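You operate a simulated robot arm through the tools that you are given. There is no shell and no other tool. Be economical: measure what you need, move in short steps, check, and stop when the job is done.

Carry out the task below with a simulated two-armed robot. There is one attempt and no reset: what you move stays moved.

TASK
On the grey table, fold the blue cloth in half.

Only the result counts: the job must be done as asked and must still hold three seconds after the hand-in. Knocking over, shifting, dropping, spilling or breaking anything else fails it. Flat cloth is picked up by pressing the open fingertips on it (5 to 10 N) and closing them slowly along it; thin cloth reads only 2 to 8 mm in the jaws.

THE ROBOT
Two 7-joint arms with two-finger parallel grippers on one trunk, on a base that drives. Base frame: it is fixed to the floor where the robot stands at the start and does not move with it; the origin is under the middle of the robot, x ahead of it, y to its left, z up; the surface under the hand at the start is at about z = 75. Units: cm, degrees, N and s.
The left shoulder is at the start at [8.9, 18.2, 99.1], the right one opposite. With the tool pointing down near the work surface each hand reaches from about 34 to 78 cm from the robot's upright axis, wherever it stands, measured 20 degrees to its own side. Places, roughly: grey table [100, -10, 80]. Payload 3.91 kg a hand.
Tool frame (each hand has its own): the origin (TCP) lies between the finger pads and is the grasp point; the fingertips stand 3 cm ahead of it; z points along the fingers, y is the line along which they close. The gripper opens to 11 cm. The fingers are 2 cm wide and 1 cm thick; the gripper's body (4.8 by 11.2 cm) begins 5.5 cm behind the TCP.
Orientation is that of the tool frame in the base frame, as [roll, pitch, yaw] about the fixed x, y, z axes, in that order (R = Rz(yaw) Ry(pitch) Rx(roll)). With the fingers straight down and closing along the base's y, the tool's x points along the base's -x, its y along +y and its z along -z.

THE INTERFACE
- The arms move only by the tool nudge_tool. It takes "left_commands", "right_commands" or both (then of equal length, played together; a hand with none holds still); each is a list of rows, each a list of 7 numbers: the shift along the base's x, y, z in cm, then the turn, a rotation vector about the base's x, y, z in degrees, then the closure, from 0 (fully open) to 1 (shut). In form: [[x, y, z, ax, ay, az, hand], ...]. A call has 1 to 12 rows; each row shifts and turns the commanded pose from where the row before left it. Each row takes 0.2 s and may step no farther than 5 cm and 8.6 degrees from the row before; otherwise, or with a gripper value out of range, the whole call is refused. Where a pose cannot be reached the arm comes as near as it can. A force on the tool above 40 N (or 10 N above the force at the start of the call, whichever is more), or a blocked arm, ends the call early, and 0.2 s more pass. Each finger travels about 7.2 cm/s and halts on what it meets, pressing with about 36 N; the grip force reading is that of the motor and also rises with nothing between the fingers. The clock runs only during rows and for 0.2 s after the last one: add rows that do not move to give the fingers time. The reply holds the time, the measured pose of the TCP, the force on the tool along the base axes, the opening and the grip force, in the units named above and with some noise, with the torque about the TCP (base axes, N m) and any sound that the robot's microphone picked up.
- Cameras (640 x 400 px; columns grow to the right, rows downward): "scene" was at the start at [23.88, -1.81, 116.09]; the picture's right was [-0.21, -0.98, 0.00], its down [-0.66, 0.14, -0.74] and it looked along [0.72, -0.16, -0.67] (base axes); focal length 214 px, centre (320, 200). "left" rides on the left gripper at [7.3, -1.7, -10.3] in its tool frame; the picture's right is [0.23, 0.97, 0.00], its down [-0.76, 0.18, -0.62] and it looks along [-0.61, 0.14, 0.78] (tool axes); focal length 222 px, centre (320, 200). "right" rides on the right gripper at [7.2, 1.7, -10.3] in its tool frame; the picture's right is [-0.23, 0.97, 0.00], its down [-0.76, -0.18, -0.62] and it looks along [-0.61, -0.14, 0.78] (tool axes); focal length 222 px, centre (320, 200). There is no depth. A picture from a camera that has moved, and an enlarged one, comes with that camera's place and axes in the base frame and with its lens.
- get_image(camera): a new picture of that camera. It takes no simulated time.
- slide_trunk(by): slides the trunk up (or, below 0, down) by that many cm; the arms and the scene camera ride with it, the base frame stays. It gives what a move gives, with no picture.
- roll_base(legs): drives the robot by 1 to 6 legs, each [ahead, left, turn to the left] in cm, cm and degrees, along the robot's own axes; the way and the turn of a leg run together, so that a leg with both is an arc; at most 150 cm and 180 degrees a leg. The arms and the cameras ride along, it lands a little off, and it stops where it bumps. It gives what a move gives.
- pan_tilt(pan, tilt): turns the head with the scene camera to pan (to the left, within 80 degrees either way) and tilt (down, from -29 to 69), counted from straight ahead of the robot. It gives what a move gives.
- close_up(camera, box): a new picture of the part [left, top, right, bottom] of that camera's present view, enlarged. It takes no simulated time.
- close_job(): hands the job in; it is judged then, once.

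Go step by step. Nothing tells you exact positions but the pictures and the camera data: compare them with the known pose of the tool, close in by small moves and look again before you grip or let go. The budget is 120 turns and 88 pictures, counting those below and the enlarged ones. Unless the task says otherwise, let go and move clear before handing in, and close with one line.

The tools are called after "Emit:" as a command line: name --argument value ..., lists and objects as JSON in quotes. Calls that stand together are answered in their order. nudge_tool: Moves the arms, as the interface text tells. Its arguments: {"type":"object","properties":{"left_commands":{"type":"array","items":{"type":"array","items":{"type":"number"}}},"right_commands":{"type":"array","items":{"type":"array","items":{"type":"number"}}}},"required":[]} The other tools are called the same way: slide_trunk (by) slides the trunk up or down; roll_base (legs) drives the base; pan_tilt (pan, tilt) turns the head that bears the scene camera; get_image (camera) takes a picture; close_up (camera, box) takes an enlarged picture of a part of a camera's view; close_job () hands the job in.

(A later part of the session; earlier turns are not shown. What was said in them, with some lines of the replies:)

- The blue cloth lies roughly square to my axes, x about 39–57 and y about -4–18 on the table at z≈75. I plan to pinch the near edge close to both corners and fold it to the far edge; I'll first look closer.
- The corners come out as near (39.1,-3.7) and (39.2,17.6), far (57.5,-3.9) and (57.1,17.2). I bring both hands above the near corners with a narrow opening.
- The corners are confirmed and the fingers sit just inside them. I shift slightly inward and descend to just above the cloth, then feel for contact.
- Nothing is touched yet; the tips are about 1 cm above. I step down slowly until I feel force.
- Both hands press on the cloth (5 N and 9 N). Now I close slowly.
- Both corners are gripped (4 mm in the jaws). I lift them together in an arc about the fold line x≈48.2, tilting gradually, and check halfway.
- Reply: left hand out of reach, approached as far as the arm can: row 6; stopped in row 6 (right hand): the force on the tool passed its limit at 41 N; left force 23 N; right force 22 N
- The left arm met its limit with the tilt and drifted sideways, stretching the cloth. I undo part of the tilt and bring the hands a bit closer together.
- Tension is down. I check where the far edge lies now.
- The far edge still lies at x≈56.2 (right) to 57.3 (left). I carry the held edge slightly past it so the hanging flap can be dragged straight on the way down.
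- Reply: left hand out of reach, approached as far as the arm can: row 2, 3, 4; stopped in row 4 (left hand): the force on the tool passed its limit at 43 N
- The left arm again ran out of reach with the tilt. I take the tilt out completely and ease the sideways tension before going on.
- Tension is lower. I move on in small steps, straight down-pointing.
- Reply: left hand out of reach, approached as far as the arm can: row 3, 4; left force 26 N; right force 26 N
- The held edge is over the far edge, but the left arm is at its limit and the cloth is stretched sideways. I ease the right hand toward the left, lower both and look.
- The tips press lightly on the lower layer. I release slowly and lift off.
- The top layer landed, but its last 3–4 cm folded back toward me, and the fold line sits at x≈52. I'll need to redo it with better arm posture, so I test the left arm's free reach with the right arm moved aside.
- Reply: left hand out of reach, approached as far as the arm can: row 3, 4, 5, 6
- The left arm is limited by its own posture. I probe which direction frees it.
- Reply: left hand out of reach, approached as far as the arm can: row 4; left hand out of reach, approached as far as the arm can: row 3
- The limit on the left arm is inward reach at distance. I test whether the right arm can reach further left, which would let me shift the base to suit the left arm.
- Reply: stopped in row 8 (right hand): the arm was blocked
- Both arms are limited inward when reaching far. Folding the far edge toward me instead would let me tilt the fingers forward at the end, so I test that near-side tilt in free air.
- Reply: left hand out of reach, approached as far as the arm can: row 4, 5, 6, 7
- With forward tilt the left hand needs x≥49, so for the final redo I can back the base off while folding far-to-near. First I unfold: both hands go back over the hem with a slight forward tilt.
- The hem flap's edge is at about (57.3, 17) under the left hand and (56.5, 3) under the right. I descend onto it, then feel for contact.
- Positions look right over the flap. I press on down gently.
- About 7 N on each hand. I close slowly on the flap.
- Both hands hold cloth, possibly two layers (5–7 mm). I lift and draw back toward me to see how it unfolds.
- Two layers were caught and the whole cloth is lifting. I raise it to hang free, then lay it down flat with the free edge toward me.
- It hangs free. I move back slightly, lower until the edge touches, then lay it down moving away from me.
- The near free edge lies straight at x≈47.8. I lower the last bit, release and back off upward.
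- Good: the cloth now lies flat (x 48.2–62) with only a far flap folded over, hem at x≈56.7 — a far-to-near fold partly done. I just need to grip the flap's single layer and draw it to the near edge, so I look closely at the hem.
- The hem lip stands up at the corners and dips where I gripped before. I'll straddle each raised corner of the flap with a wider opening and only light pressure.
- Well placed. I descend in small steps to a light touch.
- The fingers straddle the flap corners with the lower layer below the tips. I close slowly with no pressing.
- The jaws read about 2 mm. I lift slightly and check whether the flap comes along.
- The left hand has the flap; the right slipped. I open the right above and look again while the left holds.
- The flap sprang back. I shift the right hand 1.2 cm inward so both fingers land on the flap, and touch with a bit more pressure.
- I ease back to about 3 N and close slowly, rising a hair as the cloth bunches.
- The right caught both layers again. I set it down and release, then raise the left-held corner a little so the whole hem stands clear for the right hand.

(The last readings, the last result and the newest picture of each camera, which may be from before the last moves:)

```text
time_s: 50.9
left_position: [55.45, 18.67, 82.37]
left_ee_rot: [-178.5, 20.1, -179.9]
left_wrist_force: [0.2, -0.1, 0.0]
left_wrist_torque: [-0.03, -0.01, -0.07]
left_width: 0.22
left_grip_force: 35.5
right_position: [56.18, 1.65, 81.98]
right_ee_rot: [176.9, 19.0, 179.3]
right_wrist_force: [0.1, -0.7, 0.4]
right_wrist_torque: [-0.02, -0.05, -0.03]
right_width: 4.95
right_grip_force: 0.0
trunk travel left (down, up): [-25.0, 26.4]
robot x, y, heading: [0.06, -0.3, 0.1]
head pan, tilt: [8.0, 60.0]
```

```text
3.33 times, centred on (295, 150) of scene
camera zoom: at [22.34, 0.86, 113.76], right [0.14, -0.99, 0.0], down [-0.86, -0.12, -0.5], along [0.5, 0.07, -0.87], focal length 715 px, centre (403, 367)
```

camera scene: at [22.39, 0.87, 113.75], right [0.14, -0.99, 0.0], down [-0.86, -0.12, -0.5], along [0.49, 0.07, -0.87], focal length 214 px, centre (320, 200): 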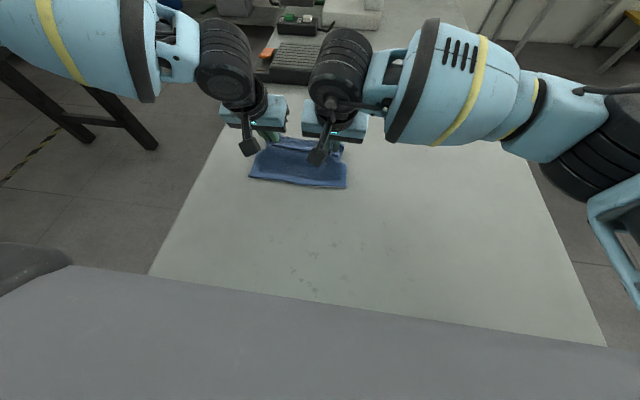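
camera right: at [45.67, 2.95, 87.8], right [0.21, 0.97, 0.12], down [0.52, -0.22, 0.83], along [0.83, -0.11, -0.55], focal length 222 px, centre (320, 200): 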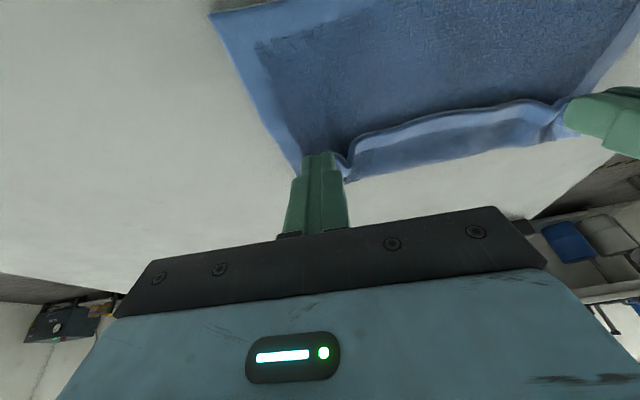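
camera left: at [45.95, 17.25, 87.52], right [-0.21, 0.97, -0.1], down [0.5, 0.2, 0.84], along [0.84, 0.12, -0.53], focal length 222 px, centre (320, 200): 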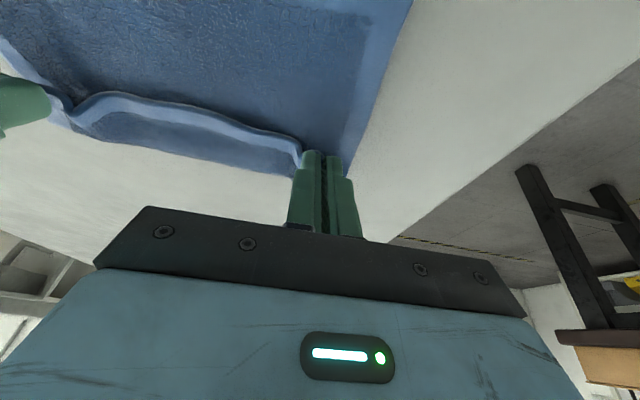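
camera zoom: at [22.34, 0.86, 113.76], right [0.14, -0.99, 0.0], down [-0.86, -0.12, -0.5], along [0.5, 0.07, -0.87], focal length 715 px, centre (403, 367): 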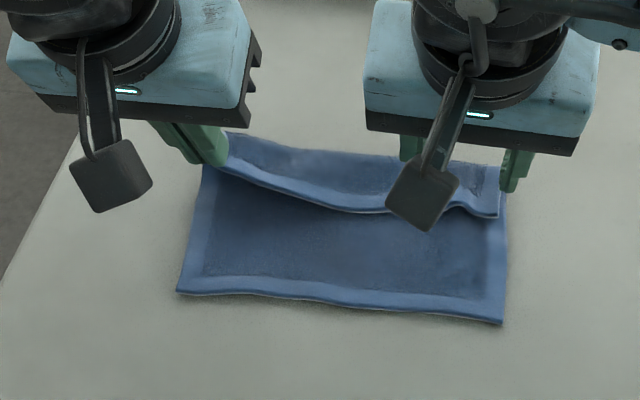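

The hem now arches up beside the right corner. I straddle it at y≈2.6 just above the lower layer and close.

Emit:
nudge_tool --right_commands '[[0, 0.9, -0.8, 0, 0, 0, 0.55], [0, 0, -1.5, 0, 0, 0, 0.55], [0, 0, -0.9, 0, 0, 0, 0.55], [0, 0, 0, 0, 0, 0, 0.6], [0, 0, 0, 0, 0, 0, 0.66], [0, 0, 0, 0, 0, 0, 0.72], [0, 0, 0, 0, 0, 0, 0.78], [0, 0, 0, 0, 0, 0, 0.84], [0, 0, 0, 0, 0, 0, 0.9], [0, 0, 0, 0, 0, 0, 0.96], [0, 0, 0, 0, 0, 0, 1], [0, 0, 0, 0, 0, 0, 1]]'

Emit:
close_up --camera "right" --box '[180, 80, 500, 240]'

```text
time_s: 53.5
left_position: [55.46, 18.74, 82.34]
left_ee_rot: [-178.4, 20.3, -179.9]
left_wrist_force: [-0.1, -0.6, 0.6]
left_wrist_torque: [0.01, 0.0, -0.04]
left_width: 0.2
left_grip_force: 36.1
right_position: [56.18, 2.55, 78.76]
right_ee_rot: [177.0, 19.0, 179.2]
right_wrist_force: [-0.1, 0.4, -0.1]
right_wrist_torque: [-0.01, -0.02, 0.0]
right_width: 0.55
right_grip_force: 36.2
trunk travel left (down, up): [-25.0, 26.4]
robot x, y, heading: [-0.23, 0.07, -0.1]
head pan, tilt: [8.0, 60.0]
```

```text
2.00 times, centred on (340, 160) of right
camera zoom: at [46.08, 3.92, 86.2], right [0.21, 0.97, 0.12], down [0.52, -0.22, 0.83], along [0.83, -0.11, -0.55], focal length 444 px, centre (280, 280)
```

zoom: 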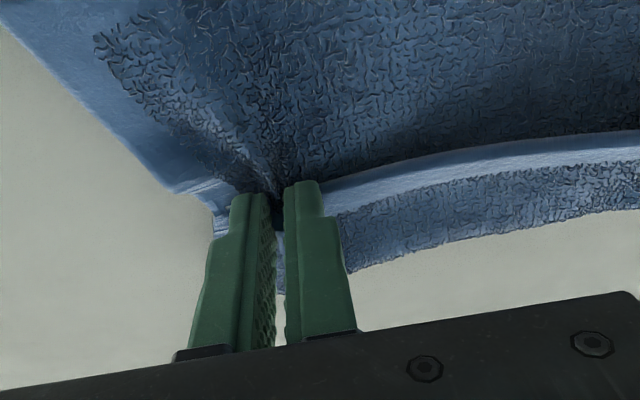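

It probably holds both layers again. I release, and let the left hand lift and draw the hem further so it rises clear of the lower layer at the right.

Emit:
nudge_tool --right_commands '[[0, 0, 0, 0, 0, 0, 0.9], [0, 0, 0, 0, 0, 0, 0.8], [0, 0, 0.3, 0, 0, 0, 0.65], [0, 0, 1.5, 0, 0, 0, 0.55], [0, -0.5, 1.5, 0, 0, 0, 0.55], [0, -0.5, 0, 0, 0, 0, 0.55]]' --left_commands '[[0, 0, 0, 0, 0, 0, 1], [0, 0, 0, 0, 0, 0, 1], [-0.6, 0, 0.5, 0, 0, 0, 1], [-0.8, 0, 0.5, 0, 0, 0, 1], [-0.8, 0, 0.5, 0, 0, 0, 1], [-0.8, 0, 0.5, 0, 0, 0, 1]]'

Emit:
close_up --camera "right" --box '[180, 80, 500, 240]'

Emit:
close_up --camera "scene" --box '[200, 90, 390, 210]'

```text
time_s: 54.9
left_position: [52.45, 18.58, 84.31]
left_ee_rot: [-178.4, 20.2, -179.8]
left_wrist_force: [0.2, 0.1, -0.1]
left_wrist_torque: [-0.02, -0.01, -0.03]
left_width: 0.19
left_grip_force: 36.4
right_position: [56.23, 1.72, 82.22]
right_ee_rot: [177.0, 19.0, 179.3]
right_wrist_force: [0.5, 0.6, 0.5]
right_wrist_torque: [0.03, 0.01, 0.03]
right_width: 4.97
right_grip_force: 0.0
trunk travel left (down, up): [-25.0, 26.4]
robot x, y, heading: [-0.27, 0.11, 0.1]
head pan, tilt: [8.0, 60.0]
```

```text
2.00 times, centred on (340, 160) of right
camera zoom: at [46.08, 2.97, 89.54], right [0.21, 0.97, 0.12], down [0.52, -0.22, 0.83], along [0.83, -0.11, -0.55], focal length 444 px, centre (280, 280)
```

zoom: 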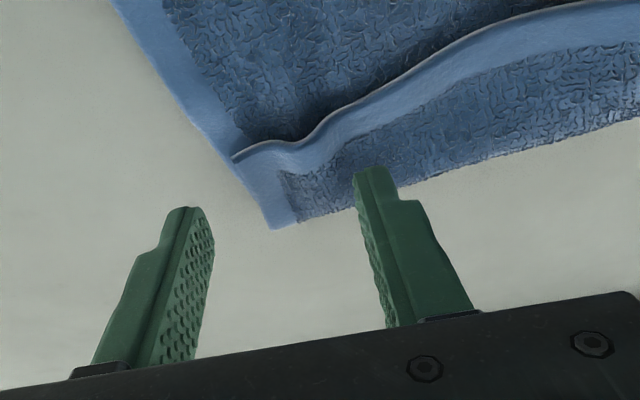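

```text
3.33 times, centred on (295, 150) of scene
camera zoom: at [22.33, 0.85, 113.77], right [0.14, -0.99, 0.0], down [-0.86, -0.12, -0.5], along [0.5, 0.07, -0.87], focal length 715 px, centre (403, 367)
```

zoom: 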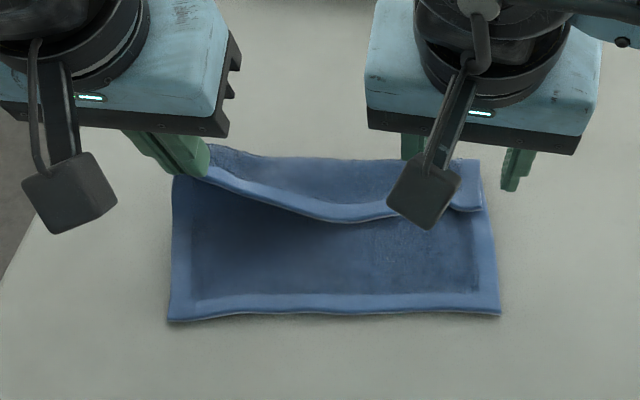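

The light cloth slides instead of peeling, so I'll anchor: the right hand presses the lower layer with closed fingers while the left draws its corner of the hem to the near-left corner.

Emit:
nudge_tool --right_commands '[[-2.4, 0.6, 1, 0, 0, 0, 0.8], [-2.3, 0.7, 0, 0, 0, 0, 1], [0, 0, -2, 0, 0, 0, 1], [0, 0, -1.5, 0, 0, 0, 1], [0, 0, -0.8, 0, 0, 0, 1], [0, 0, -0.4, 0, 0, 0, 1]]'

Emit:
nudge_tool --right_commands '[[0, 0, -0.2, 0, 0, 0, 1], [0, 0, -0.2, 0, 0, 0, 1]]'

Emit:
close_up --camera "right" --box '[180, 20, 580, 220]'

```text
time_s: 56.3
left_position: [52.6, 18.61, 84.25]
left_ee_rot: [-178.4, 20.1, -179.9]
left_wrist_force: [0.1, 0.0, 0.4]
left_wrist_torque: [0.0, 0.01, 0.0]
left_width: 0.21
left_grip_force: 35.8
right_position: [51.36, 3.0, 78.49]
right_ee_rot: [176.9, 19.1, 179.3]
right_wrist_force: [0.2, -0.6, 2.9]
right_wrist_torque: [0.02, 0.02, -0.01]
right_width: 0.0
right_grip_force: 35.7
trunk travel left (down, up): [-25.0, 26.4]
robot x, y, heading: [-0.06, 0.28, -0.2]
head pan, tilt: [8.0, 60.0]
```

```text
time_s: 56.9
left_position: [52.23, 18.62, 84.42]
left_ee_rot: [-178.5, 20.3, -179.9]
left_wrist_force: [0.0, 0.4, -1.0]
left_wrist_torque: [-0.05, -0.01, -0.02]
left_width: 0.21
left_grip_force: 36.6
right_position: [51.55, 3.0, 78.46]
right_ee_rot: [176.8, 19.4, 179.2]
right_wrist_force: [-1.8, -1.9, 26.1]
right_wrist_torque: [-0.15, -0.02, 0.0]
right_width: 0.0
right_grip_force: 36.0
trunk travel left (down, up): [-25.0, 26.4]
robot x, y, heading: [-0.01, -0.3, -0.2]
head pan, tilt: [8.0, 60.0]
```

```text
1.60 times, centred on (380, 120) of right
camera zoom: at [41.3, 4.29, 85.7], right [0.21, 0.97, 0.13], down [0.51, -0.22, 0.83], along [0.83, -0.11, -0.54], focal length 355 px, centre (224, 328)
```

zoom: 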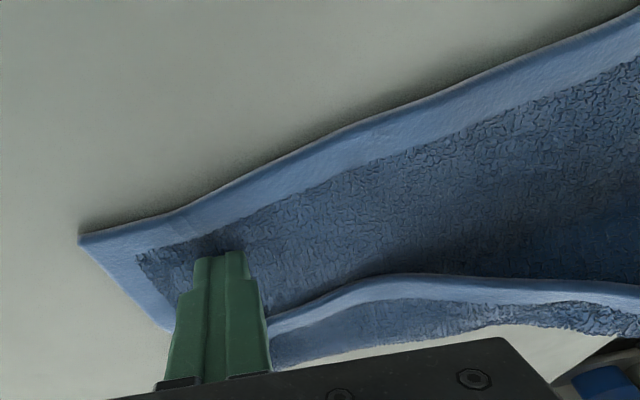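

The anchor is firm. The left now carries its corner of the hem toward the near-left corner and down.

Emit:
nudge_tool --left_commands '[[-1.2, 0, 0, 0, 0, 0, 1], [-1.2, 0, -0.3, 0, 0, 0, 1], [-1.2, 0, -0.7, 0, 0, 0, 1], [-1.1, 0, -1.1, 0, 0, 0, 1], [-1.0, 0, -1.2, 0, 0, 0, 1]]' --right_commands '[[0, 0, 0.1, 0, 0, 0, 1], [0, 0, 0, 0, 0, 0, 1], [0, 0, 0, 0, 0, 0, 1], [0, 0, 0, 0, 0, 0, 1], [0, 0, 0, 0, 0, 0, 1]]'

Emit:
close_up --camera "scene" --box '[190, 90, 380, 210]'

Emit:
get_image --camera "left"

```text
time_s: 58.1
left_position: [46.69, 18.73, 81.03]
left_ee_rot: [-178.4, 20.3, 180.0]
left_wrist_force: [-0.5, 1.1, -0.2]
left_wrist_torque: [-0.04, -0.04, -0.04]
left_width: 0.18
left_grip_force: 35.9
right_position: [51.37, 3.03, 78.37]
right_ee_rot: [176.9, 19.3, 179.1]
right_wrist_force: [4.1, -0.3, 29.6]
right_wrist_torque: [-0.12, -0.19, 0.02]
right_width: 0.0
right_grip_force: 36.4
trunk travel left (down, up): [-25.0, 26.4]
robot x, y, heading: [-0.09, -0.21, -0.0]
head pan, tilt: [8.0, 60.0]
```

```text
3.33 times, centred on (285, 150) of scene
camera zoom: at [22.19, 0.85, 113.8], right [0.14, -0.99, 0.0], down [-0.86, -0.12, -0.5], along [0.5, 0.07, -0.87], focal length 715 px, centre (437, 367)
```

zoom: 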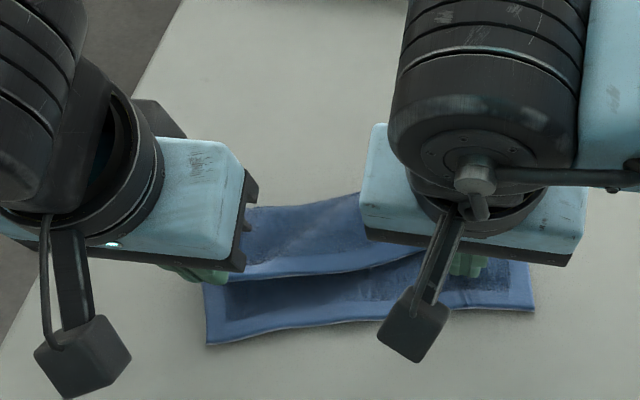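

```text
24 pictures are left
camera left: at [36.18, 17.26, 88.23], right [-0.21, 0.97, -0.1], down [0.5, 0.2, 0.84], along [0.84, 0.12, -0.53], focal length 222 px, centre (320, 200)
```

left: 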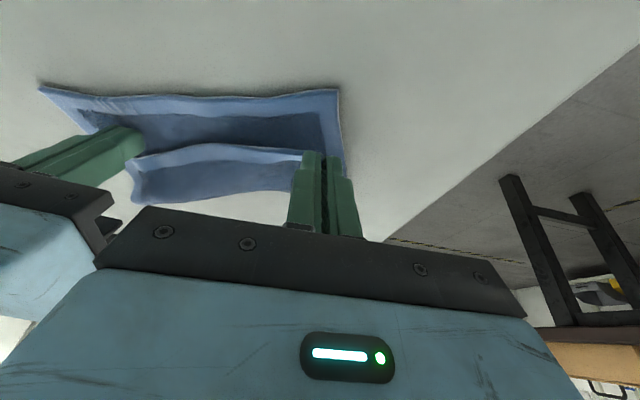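

The left side has nearly come together: hem about 3 cm short of the near edge. I bring it the rest of the way, down, and release the left hand.

Emit:
nudge_tool --left_commands '[[-0.9, 0, -0.4, 0, 0, 0, 1], [-0.9, 0, -0.6, 0, 0, 0, 1], [-0.7, 0, -0.6, 0, 0, 0, 1], [-0.3, 0, -0.5, 0, 0, 0, 1], [0, 0, 0, 0, 0, 0, 1]]'

Emit:
close_up --camera "left" --box '[20, 50, 420, 250]'

```text
time_s: 59.3
left_position: [43.93, 18.71, 78.89]
left_ee_rot: [-178.4, 20.2, -179.9]
left_wrist_force: [0.1, -0.2, 0.4]
left_wrist_torque: [-0.06, -0.02, 0.01]
left_width: 0.22
left_grip_force: 36.2
right_position: [51.48, 2.97, 78.41]
right_ee_rot: [176.9, 19.4, 179.3]
right_wrist_force: [4.7, -0.2, 29.1]
right_wrist_torque: [-0.08, -0.18, 0.03]
right_width: 0.01
right_grip_force: 36.3
trunk travel left (down, up): [-25.0, 26.4]
robot x, y, heading: [0.04, 0.16, -0.0]
head pan, tilt: [8.0, 60.0]
```

```text
1.60 times, centred on (220, 150) of left
camera zoom: at [33.42, 17.24, 86.1], right [-0.21, 0.97, -0.1], down [0.5, 0.2, 0.84], along [0.84, 0.12, -0.53], focal length 355 px, centre (480, 280)
```

zoom: 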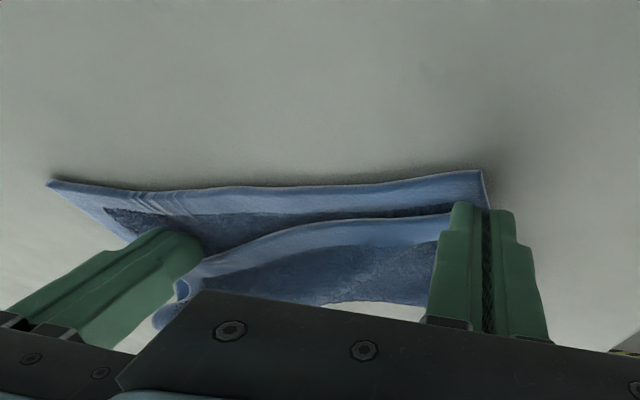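

The left gap is about 1.4 cm. I pull a little further, then press down and release.

Emit:
nudge_tool --left_commands '[[-0.8, 0, 0, 0, 0, 0, 1], [-0.8, 0, -0.2, 0, 0, 0, 1], [-0.4, 0, -0.2, 0, 0, 0, 1], [0, 0, -0.1, 0, 0, 0, 0.95], [0, 0, 0, 0, 0, 0, 0.85], [0, 0, 0.3, 0, 0, 0, 0.7], [-0.5, 0, 1, 0, 0, 0, 0.6], [-0.5, 1.5, 3, 0, 0, 0, 0.6], [-0.5, 3, 3, 0, 0, 0, 0.6], [0, 3, 2, 0, 0, 0, 0.6]]'

Emit:
close_up --camera "scene" --box '[190, 100, 380, 220]'

```text
time_s: 61.5
left_position: [40.61, 26.15, 87.96]
left_ee_rot: [-178.5, 20.2, -179.9]
left_wrist_force: [-0.2, -0.1, 0.1]
left_wrist_torque: [0.02, 0.0, 0.02]
left_width: 4.4
left_grip_force: 0.1
left hand out of reach, approached as far as the arm can: row 9
right_position: [51.39, 2.99, 78.38]
right_ee_rot: [176.9, 19.3, 179.3]
right_wrist_force: [3.9, -1.4, 29.6]
right_wrist_torque: [-0.1, -0.15, 0.01]
right_width: 0.0
right_grip_force: 36.0
trunk travel left (down, up): [-25.0, 26.4]
robot x, y, heading: [-0.06, -0.15, -0.0]
head pan, tilt: [8.0, 60.0]
```

```text
3.33 times, centred on (285, 160) of scene
camera zoom: at [22.18, 0.87, 113.8], right [0.14, -0.99, 0.0], down [-0.86, -0.12, -0.5], along [0.5, 0.07, -0.87], focal length 715 px, centre (437, 333)
```

zoom: 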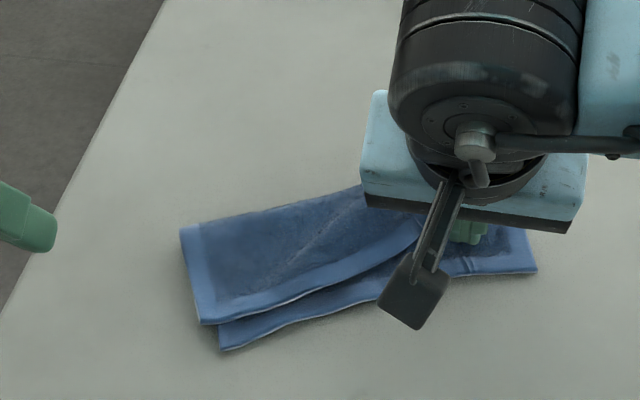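

The left half is folded nicely (corners about 2 cm apart). Now I swap: the left hand presses the stacked left part as anchor and the right hand lifts off to see its flap corner.

Emit:
nudge_tool --left_commands '[[1.7, -3.7, -1, 0, 0, 0, 0.9], [1.6, -3.7, -1, 0, 0, 0, 1], [1.6, -3.8, -2, 0, 0, 0, 1], [0, 0, -2.5, 0, 0, 0, 1], [0, 0, -1.5, 0, 0, 0, 1], [0, 0, -0.5, 0, 0, 0, 1]]'

Emit:
nudge_tool --left_commands '[[0, 0, -0.3, 0, 0, 0, 1], [0, 0, -0.2, 0, 0, 0, 1], [0, 0, 0, 0, 0, 0, 1], [0, 0, 0, 0, 0, 0, 1], [0, 0, 0, 0, 0, 0, 1]]' --right_commands '[[0, 0, 0.5, 0, 0, 0, 1], [-0.5, 0, 2, 0, 0, 0, 0.8], [0, -0.5, 1.5, 0, 0, 0, 0.55], [0, -1, 1.5, 0, 0, 0, 0.55], [0, 0, 0, 0, 0, 0, 0.55]]'

Emit:
get_image --camera "right"

```text
time_s: 62.9
left_position: [45.54, 14.85, 79.38]
left_ee_rot: [-178.4, 20.4, -179.8]
left_wrist_force: [0.4, -0.1, -0.5]
left_wrist_torque: [-0.01, 0.0, 0.0]
left_width: 0.0
left_grip_force: 36.6
right_position: [51.42, 2.98, 78.35]
right_ee_rot: [176.9, 19.3, 179.4]
right_wrist_force: [1.6, -0.5, 30.5]
right_wrist_torque: [-0.09, -0.05, 0.0]
right_width: 0.0
right_grip_force: 35.8
trunk travel left (down, up): [-25.0, 26.4]
robot x, y, heading: [-0.05, -0.08, 0.1]
head pan, tilt: [8.0, 60.0]
```

```text
time_s: 64.1
left_position: [45.62, 14.77, 78.77]
left_ee_rot: [-178.4, 20.2, -179.9]
left_wrist_force: [0.0, -0.1, 2.3]
left_wrist_torque: [0.0, -0.01, -0.01]
left_width: 0.0
left_grip_force: 36.2
right_position: [50.99, 1.53, 83.61]
right_ee_rot: [177.0, 19.0, 179.4]
right_wrist_force: [0.1, 0.2, 1.0]
right_wrist_torque: [-0.04, 0.0, 0.04]
right_width: 4.94
right_grip_force: 0.0
trunk travel left (down, up): [-25.0, 26.4]
robot x, y, heading: [0.16, -0.28, 0.0]
head pan, tilt: [8.0, 60.0]
```

```text
21 pictures are left
camera right: at [40.82, 2.74, 90.99], right [0.21, 0.97, 0.12], down [0.52, -0.22, 0.83], along [0.83, -0.11, -0.55], focal length 222 px, centre (320, 200)
```

right: 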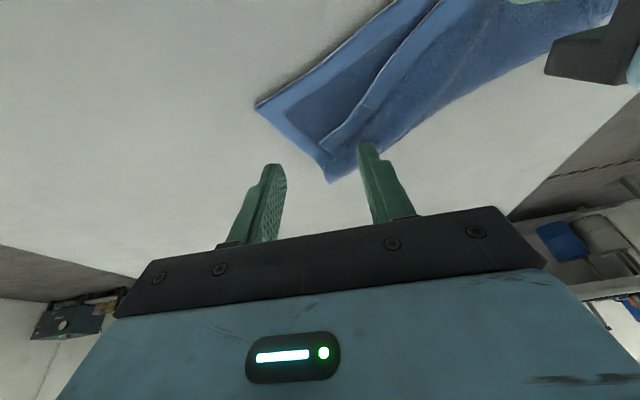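

The near-right corner is at (50,-2.1) and the flap's right corner at about (54.8,1.8). I firm up the left anchor and zoom in on the flap corner.

Emit:
nudge_tool --left_commands '[[0, 0, -0.15, 0, 0, 0, 1]]'

Emit:
close_up --camera "right" --box '[240, 40, 480, 190]'

```text
time_s: 64.5
left_position: [45.76, 14.94, 78.66]
left_ee_rot: [-178.4, 20.2, -180.0]
left_wrist_force: [-0.7, 0.7, 4.9]
left_wrist_torque: [0.02, 0.01, -0.02]
left_width: 0.0
left_grip_force: 35.4
right_position: [50.89, 1.36, 83.65]
right_ee_rot: [176.9, 19.2, 179.2]
right_wrist_force: [-0.2, -0.6, 0.4]
right_wrist_torque: [0.02, 0.02, -0.01]
right_width: 4.93
right_grip_force: 0.0
trunk travel left (down, up): [-25.0, 26.4]
robot x, y, heading: [-0.12, -0.26, 0.1]
head pan, tilt: [8.0, 60.0]
```

```text
2.67 times, centred on (360, 115) of right
camera zoom: at [40.82, 2.74, 91.01], right [0.21, 0.97, 0.12], down [0.52, -0.22, 0.83], along [0.83, -0.11, -0.55], focal length 592 px, centre (213, 427)
```

zoom: 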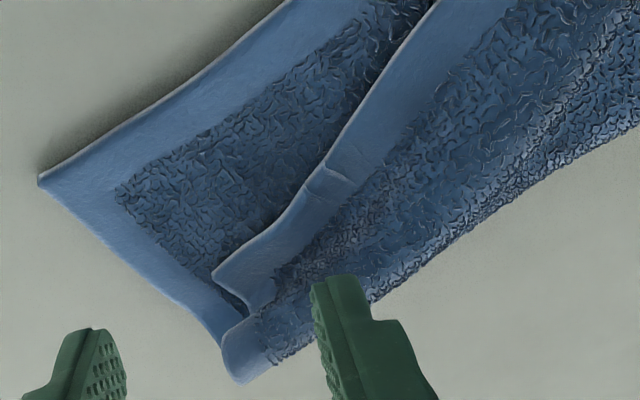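

The flap's hem runs diagonally there, so I yaw the right hand 35° to straddle it along the hem, near its raised corner, and come down just above the lower layer.

Emit:
nudge_tool --right_commands '[[0.6, 0.3, 0, 0, 0, 8, 0.6], [0.6, 0.3, 0, 0, 0, 8, 0.6], [0.6, 0.3, -0.5, 0, 0, 8, 0.6], [0.5, 0.4, -1, 0, 0, 8, 0.6], [0, 0, -1, 0, 0, 3, 0.6], [0, 0, -0.9, 0, 0, 0, 0.6]]'

Emit:
close_up --camera "right" --box '[200, 60, 440, 210]'

```text
time_s: 65.9
left_position: [45.76, 14.86, 78.67]
left_ee_rot: [-178.4, 20.1, -179.9]
left_wrist_force: [-0.5, -0.7, 6.4]
left_wrist_torque: [0.03, -0.01, 0.01]
left_width: 0.02
left_grip_force: 36.2
right_position: [53.34, 2.79, 80.38]
right_ee_rot: [177.0, 19.1, -145.6]
right_wrist_force: [0.3, 0.1, 0.6]
right_wrist_torque: [0.0, -0.01, -0.05]
right_width: 4.39
right_grip_force: 0.1
trunk travel left (down, up): [-25.0, 26.4]
robot x, y, heading: [-0.41, -0.15, -0.1]
head pan, tilt: [8.0, 60.0]
```

```text
2.67 times, centred on (320, 135) of right
camera zoom: at [44.29, -2.04, 87.63], right [-0.39, 0.91, 0.12], down [0.55, 0.12, 0.83], along [0.74, 0.39, -0.55], focal length 592 px, centre (320, 373)
```

zoom: 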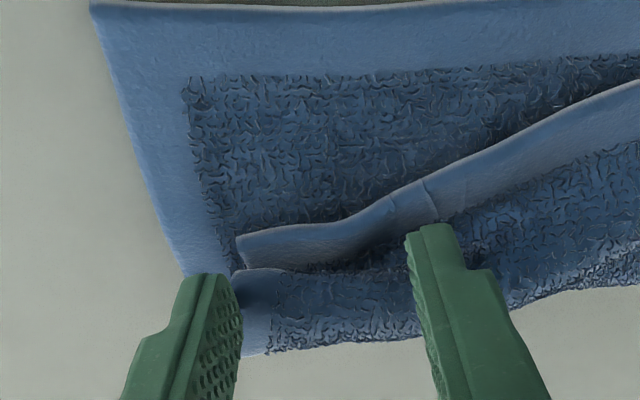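

Well aligned with the raised corner of the hem between the fingers. I go 0.5 cm further in, down, and close slowly.

Emit:
nudge_tool --right_commands '[[0.4, 0.3, -0.6, 0, 0, 0, 0.6], [0, 0, -0.6, 0, 0, 0, 0.6], [0, 0, -0.35, 0, 0, 0, 0.6], [0, 0, 0, 0, 0, 0, 0.65], [0, 0, 0, 0, 0, 0, 0.7], [0, 0, 0, 0, 0, 0, 0.75], [0, 0, 0, 0, 0, 0, 0.8], [0, 0, 0, 0, 0, 0, 0.85], [0, 0, 0, 0, 0, 0, 0.9], [0, 0, 0, 0, 0, 0, 0.95], [0, 0, 0, 0, 0, 0, 1], [0, 0, 0, 0, 0, 0, 1]]'

Emit:
nudge_tool --right_commands '[[0, 0, 0.8, 0, 0, 0, 1], [0, 0, 0.8, 0, 0, 0, 1]]'

Emit:
close_up --camera "right" --box '[200, 60, 440, 210]'

```text
time_s: 68.5
left_position: [45.74, 14.81, 78.61]
left_ee_rot: [-178.4, 20.3, -180.0]
left_wrist_force: [1.0, -0.7, 5.5]
left_wrist_torque: [-0.04, -0.03, 0.02]
left_width: 0.03
left_grip_force: 35.7
right_position: [53.59, 3.1, 78.7]
right_ee_rot: [177.1, 19.1, -145.6]
right_wrist_force: [-0.6, 1.7, 4.2]
right_wrist_torque: [0.08, 0.02, -0.01]
right_width: 0.73
right_grip_force: 35.6
trunk travel left (down, up): [-25.0, 26.4]
robot x, y, heading: [-0.23, -0.1, 0.2]
head pan, tilt: [8.0, 60.0]
```

```text
time_s: 69.1
left_position: [45.66, 14.93, 78.73]
left_ee_rot: [-178.5, 20.2, -179.9]
left_wrist_force: [-0.6, -1.4, 6.4]
left_wrist_torque: [-0.04, -0.01, 0.0]
left_width: 0.0
left_grip_force: 35.4
right_position: [53.72, 3.16, 80.16]
right_ee_rot: [177.0, 19.1, -145.7]
right_wrist_force: [-0.5, 1.8, -1.0]
right_wrist_torque: [0.08, 0.09, 0.0]
right_width: 0.67
right_grip_force: 35.8
trunk travel left (down, up): [-25.0, 26.4]
robot x, y, heading: [0.17, -0.08, 0.0]
head pan, tilt: [8.0, 60.0]
```

```text
2.67 times, centred on (320, 135) of right
camera zoom: at [44.63, -1.75, 87.64], right [-0.38, 0.91, 0.12], down [0.55, 0.12, 0.83], along [0.74, 0.39, -0.55], focal length 592 px, centre (320, 373)
```

zoom: 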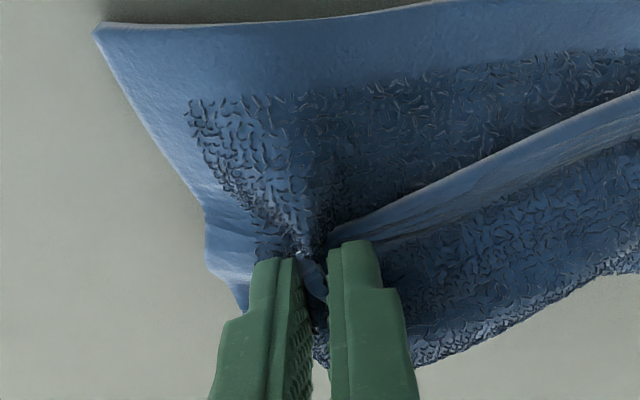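

Both layers again (7 mm). I set it back down, open, and retry slightly higher and closer to the lip edge.

Emit:
nudge_tool --right_commands '[[0, 0, -0.8, 0, 0, 0, 1], [0, 0, -0.6, 0, 0, 0, 0.95], [0, 0, 0, 0, 0, 0, 0.85], [0, 0, 0.2, 0, 0, 0, 0.7], [-0.2, -0.2, 1, 0, 0, 0, 0.6], [-0.2, -0.2, 1.0, 0, 0, 0, 0.55], [0, 0, 0, 0, 0, 0, 0.55]]'

Emit:
close_up --camera "right" --box '[200, 60, 440, 210]'

```text
time_s: 70.7
left_position: [45.66, 14.89, 78.69]
left_ee_rot: [-178.4, 20.2, -180.0]
left_wrist_force: [0.4, -1.0, 7.1]
left_wrist_torque: [0.01, -0.01, 0.01]
left_width: 0.01
left_grip_force: 35.9
right_position: [53.36, 2.64, 81.11]
right_ee_rot: [177.0, 19.1, -145.7]
right_wrist_force: [0.1, 0.4, 0.5]
right_wrist_torque: [0.01, 0.03, 0.01]
right_width: 4.94
right_grip_force: 0.1
trunk travel left (down, up): [-25.0, 26.4]
robot x, y, heading: [-0.1, -0.24, 0.0]
head pan, tilt: [8.0, 60.0]
```

```text
2.67 times, centred on (320, 135) of right
camera zoom: at [44.27, -2.18, 88.51], right [-0.38, 0.91, 0.12], down [0.55, 0.12, 0.83], along [0.74, 0.39, -0.55], focal length 592 px, centre (320, 373)
```

zoom: 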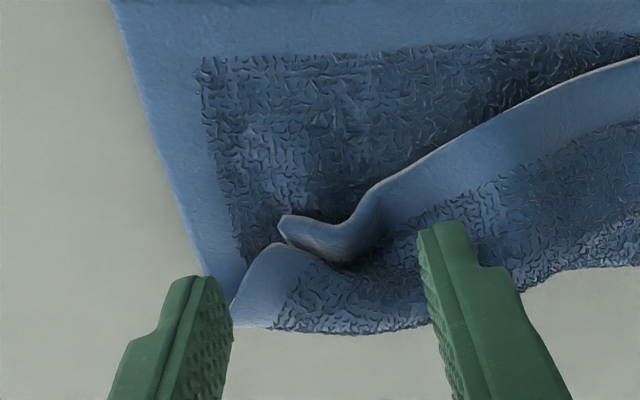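

The crumpled hem corner now stands up between the fingers. I come down a little higher than before and close.

Emit:
nudge_tool --right_commands '[[0, 0.1, -0.8, 0, 0, 0, 0.55], [0, 0, -0.8, 0, 0, 0, 0.55], [0, 0, -0.45, 0, 0, 0, 0.55], [0, 0, 0, 0, 0, 0, 0.62], [0, 0, 0, 0, 0, 0, 0.7], [0, 0, 0, 0, 0, 0, 0.76], [0, 0, 0, 0, 0, 0, 0.82], [0, 0, 0, 0, 0, 0, 0.88], [0, 0, 0, 0, 0, 0, 0.94], [0, 0, 0, 0, 0, 0, 1], [0, 0, 0, 0, 0, 0, 1], [0, 0, 0.3, 0, 0, 0, 1]]'

Emit:
nudge_tool --right_commands '[[-0.2, -0.2, 0.8, 0, 0, 0, 1], [-0.2, -0.2, 0.8, 0, 0, 0, 1]]'

Emit:
close_up --camera "right" --box '[200, 60, 440, 210]'

```text
time_s: 73.3
left_position: [45.77, 14.91, 78.66]
left_ee_rot: [-178.4, 20.2, -179.9]
left_wrist_force: [0.1, -0.7, 5.8]
left_wrist_torque: [-0.01, 0.01, 0.04]
left_width: 0.0
left_grip_force: 35.9
right_position: [53.23, 2.67, 79.3]
right_ee_rot: [177.0, 19.0, -145.6]
right_wrist_force: [-0.4, 0.8, -0.2]
right_wrist_torque: [0.05, 0.07, -0.01]
right_width: 0.57
right_grip_force: 35.9
trunk travel left (down, up): [-25.0, 26.4]
robot x, y, heading: [0.18, -0.26, -0.2]
head pan, tilt: [8.0, 60.0]
```

```text
time_s: 73.9
left_position: [45.68, 14.85, 78.66]
left_ee_rot: [-178.4, 20.1, -179.9]
left_wrist_force: [0.9, -1.7, 5.9]
left_wrist_torque: [-0.05, -0.02, 0.02]
left_width: 0.01
left_grip_force: 35.9
right_position: [52.83, 2.35, 80.91]
right_ee_rot: [177.1, 19.0, -145.6]
right_wrist_force: [-0.8, 1.7, -0.3]
right_wrist_torque: [0.08, 0.1, 0.01]
right_width: 0.59
right_grip_force: 36.3
trunk travel left (down, up): [-25.0, 26.4]
robot x, y, heading: [-0.03, -0.16, -0.1]
head pan, tilt: [8.0, 60.0]
```

```text
2.67 times, centred on (320, 135) of right
camera zoom: at [43.85, -2.45, 88.36], right [-0.39, 0.91, 0.12], down [0.55, 0.12, 0.83], along [0.74, 0.39, -0.55], focal length 592 px, centre (320, 373)
```

zoom: 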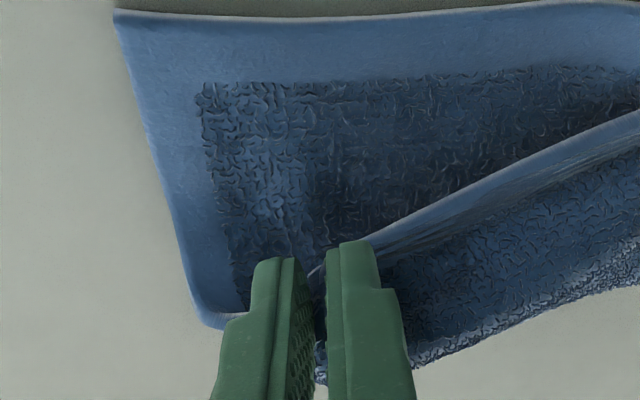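

This time the lower layer stays flat, so only the flap is held. I arc it toward the near-right corner.

Emit:
nudge_tool --right_commands '[[-0.4, -0.3, 0.8, 0, 0, 0, 1], [-0.8, -0.6, 0.6, 0, 0, 0, 1], [-0.8, -0.7, 0, 0, 0, 0, 1], [-0.8, -0.7, -0.4, 0, 0, 0, 1], [-0.7, -0.6, -0.8, 0, 0, 0, 1]]'

Emit:
close_up --camera "right" --box '[160, 20, 480, 220]'

```text
time_s: 75.1
left_position: [45.67, 14.91, 78.58]
left_ee_rot: [-178.4, 20.3, -179.9]
left_wrist_force: [1.4, -4.5, 5.8]
left_wrist_torque: [-0.16, -0.04, 0.0]
left_width: 0.02
left_grip_force: 36.7
right_position: [49.39, -0.44, 81.18]
right_ee_rot: [176.9, 19.1, -145.6]
right_wrist_force: [-1.5, 5.2, -0.9]
right_wrist_torque: [0.19, 0.13, 0.07]
right_width: 0.61
right_grip_force: 35.2
trunk travel left (down, up): [-25.0, 26.4]
robot x, y, heading: [-0.17, 0.22, -0.1]
head pan, tilt: [8.0, 60.0]
```

```text
2.00 times, centred on (320, 120) of right
camera zoom: at [40.38, -5.35, 88.52], right [-0.39, 0.91, 0.12], down [0.55, 0.12, 0.83], along [0.74, 0.39, -0.55], focal length 444 px, centre (320, 360)
```

zoom: 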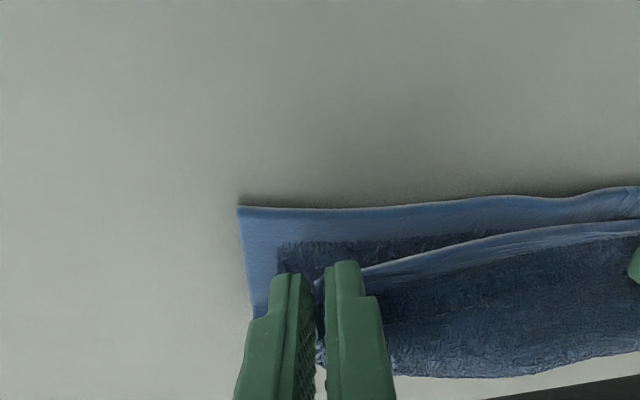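

The flap corner is over the near-right corner, which stayed put. I lower it, release, and lift both hands away.

Emit:
nudge_tool --right_commands '[[-0.3, -0.1, -0.8, 0, 0, 0, 1], [-0.3, -0.1, -0.8, 0, 0, 0, 1], [0, 0, -0.5, 0, 0, 0, 1], [0, 0, 0, 0, 0, 0, 0.95], [0, 0, 0, 0, 0, 0, 0.85], [0, 0, 0.2, 0, 0, 0, 0.7], [0, 0, 1, 0, 0, 0, 0.55], [-0.5, -0.5, 3, 0, 0, 0, 0.55], [-1, -3, 3, 0, 0, 0, 0.55], [0, -4, 1, 0, 0, 0, 0.55]]'

Emit:
nudge_tool --left_commands '[[0, 0, 0.5, 0, 0, 0, 1], [0, 0, 2, 0, 0, 0, 1], [0, 2, 3, 0, 0, 0, 1], [0, 4, 2, 0, 0, 0, 1], [0, 4, 0, 0, 0, 0, 1]]'

Emit:
close_up --camera "scene" --box '[190, 110, 390, 240]'

```text
time_s: 77.3
left_position: [45.65, 14.85, 78.68]
left_ee_rot: [-178.5, 20.2, -179.9]
left_wrist_force: [0.6, -1.0, 5.1]
left_wrist_torque: [-0.03, -0.01, 0.03]
left_width: 0.02
left_grip_force: 36.0
right_position: [47.36, -8.3, 87.19]
right_ee_rot: [177.0, 19.1, -145.7]
right_wrist_force: [-0.1, 0.3, -0.2]
right_wrist_torque: [0.01, -0.01, 0.0]
right_width: 4.94
right_grip_force: 0.1
trunk travel left (down, up): [-25.0, 26.4]
robot x, y, heading: [-0.16, -0.06, 0.0]
head pan, tilt: [8.0, 60.0]
```

```text
time_s: 78.5
left_position: [45.62, 24.92, 86.17]
left_ee_rot: [-178.4, 20.2, -179.9]
left_wrist_force: [-0.1, 0.4, 0.6]
left_wrist_torque: [-0.04, -0.01, 0.02]
left_width: 0.01
left_grip_force: 36.1
right_position: [47.45, -8.23, 87.14]
right_ee_rot: [177.0, 18.9, -145.7]
right_wrist_force: [-0.3, 0.5, -0.3]
right_wrist_torque: [-0.03, -0.06, 0.02]
right_width: 4.95
right_grip_force: 0.1
trunk travel left (down, up): [-25.0, 26.4]
robot x, y, heading: [-0.01, 0.1, -0.3]
head pan, tilt: [8.0, 60.0]
```

```text
3.08 times, centred on (290, 175) of scene
camera zoom: at [22.32, 0.92, 113.77], right [0.14, -0.99, 0.0], down [-0.86, -0.12, -0.5], along [0.5, 0.07, -0.87], focal length 660 px, centre (412, 277)
```

zoom: 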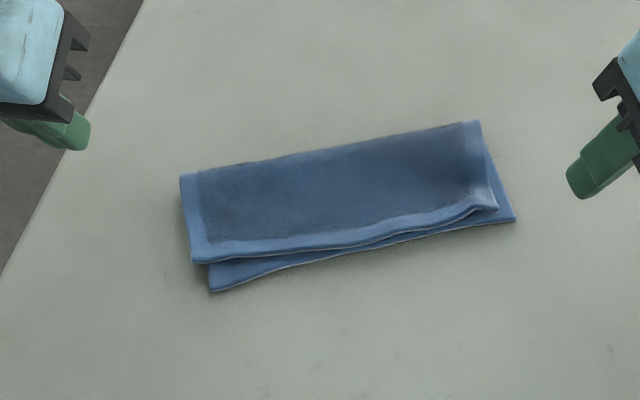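

The cloth is folded well; corner offsets are about 2.4 cm on the left and 1.6 cm on the right. I'll try a gentle friction nudge of the top layer's left end toward its counterpart.

Emit:
nudge_tool --left_commands '[[-0.7, -2.7, -1, 0, 0, 0, 1], [-0.7, -2.7, -1, 0, 0, 0, 1], [-0.7, -2.6, -2, 0, 0, 0, 1], [0, 0, -2, 0, 0, 0, 1], [0, 0, -1, 0, 0, 0, 1], [0, 0, -0.5, 0, 0, 0, 1]]'

Emit:
nudge_tool --left_commands '[[0, 0, -0.15, 0, 0, 0, 1], [-0.3, -0.3, 0, 0, 0, 0, 1], [-0.4, -0.4, 0, 0, 0, 0, 1], [-0.5, -0.4, 0, 0, 0, 0, 1], [-0.5, -0.4, 0, 0, 0, 0, 1]]'

Emit:
close_up --camera "left" --box '[160, 20, 480, 220]'

```text
time_s: 79.9
left_position: [43.68, 16.85, 78.65]
left_ee_rot: [-178.4, 20.3, -179.8]
left_wrist_force: [-0.2, 0.6, 5.4]
left_wrist_torque: [0.03, -0.01, 0.0]
left_width: 0.02
left_grip_force: 35.8
right_position: [47.28, -8.18, 87.26]
right_ee_rot: [176.9, 19.2, -145.7]
right_wrist_force: [-0.8, -0.6, 0.5]
right_wrist_torque: [-0.02, 0.0, -0.02]
right_width: 4.94
right_grip_force: 0.1
trunk travel left (down, up): [-25.0, 26.4]
robot x, y, heading: [0.18, 0.04, -0.3]
head pan, tilt: [8.0, 60.0]
```

```text
time_s: 81.1
left_position: [41.92, 15.38, 78.57]
left_ee_rot: [-178.4, 20.5, -179.8]
left_wrist_force: [4.8, 3.9, 23.0]
left_wrist_torque: [0.2, -0.2, 0.04]
left_width: 0.0
left_grip_force: 36.1
right_position: [47.38, -8.34, 87.16]
right_ee_rot: [177.0, 19.1, -145.7]
right_wrist_force: [0.4, -1.0, 0.1]
right_wrist_torque: [-0.01, -0.02, -0.02]
right_width: 4.94
right_grip_force: 0.0
trunk travel left (down, up): [-25.0, 26.4]
robot x, y, heading: [-0.2, -0.25, 0.0]
head pan, tilt: [8.0, 60.0]
```

```text
2.00 times, centred on (320, 120) of left
camera zoom: at [31.48, 14.03, 85.68], right [-0.21, 0.97, -0.1], down [0.5, 0.2, 0.84], along [0.84, 0.12, -0.53], focal length 444 px, centre (320, 360)
```

zoom: 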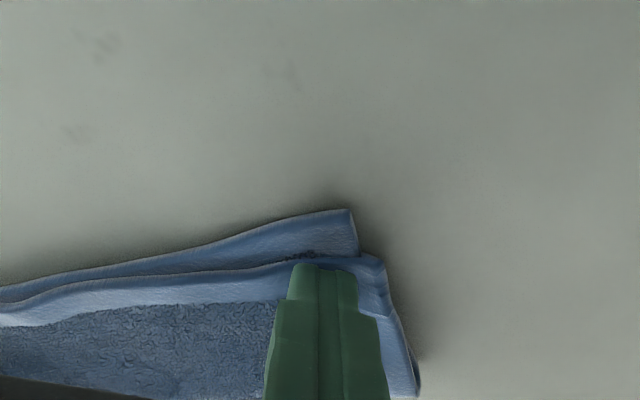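

I lift off and check the result.

Emit:
nudge_tool --left_commands '[[0, 0, 0.5, 0, 0, 0, 1], [0, 0, 2, 0, 0, 0, 1], [0, 2, 3, 0, 0, 0, 1], [1, 4, 2, 0, 0, 0, 1], [1, 4, 0, 0, 0, 0, 1]]'

Emit:
close_up --camera "scene" --box '[190, 110, 390, 240]'

```text
time_s: 82.3
left_position: [43.8, 25.5, 85.99]
left_ee_rot: [-178.3, 20.2, -179.9]
left_wrist_force: [0.4, 0.7, -0.3]
left_wrist_torque: [-0.01, 0.01, -0.02]
left_width: 0.01
left_grip_force: 35.5
right_position: [47.46, -8.23, 87.29]
right_ee_rot: [177.1, 19.0, -145.7]
right_wrist_force: [0.0, 0.5, 1.0]
right_wrist_torque: [-0.01, -0.02, 0.02]
right_width: 4.96
right_grip_force: 0.2
trunk travel left (down, up): [-25.0, 26.4]
robot x, y, heading: [-0.37, 0.17, -0.3]
head pan, tilt: [8.0, 60.0]
```

```text
3.08 times, centred on (290, 175) of scene
camera zoom: at [22.33, 0.93, 113.76], right [0.14, -0.99, 0.0], down [-0.86, -0.12, -0.5], along [0.5, 0.07, -0.87], focal length 660 px, centre (412, 277)
```

zoom: 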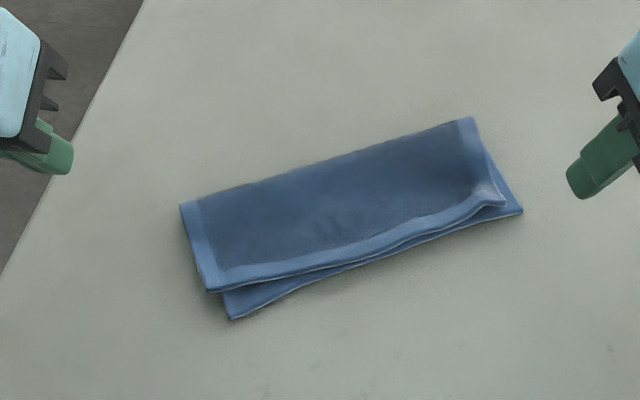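

The two layers moved together and the fold is still flat and tidy, with the edges within about 2.5 cm of each other. Both hands are open or clear of the cloth and nothing else was touched, so I hand it in.

Emit:
close_job

```text
The job is handed in.
```

The blue cloth is folded in half on the grey table, but not perfectly square. The edges are about 2.5 cm apart at the left end and 1.3 cm at the right, and the cloth has shifted and turned from where it started. I saw no sign that anything else was touched, and both hands were clear at hand-in.
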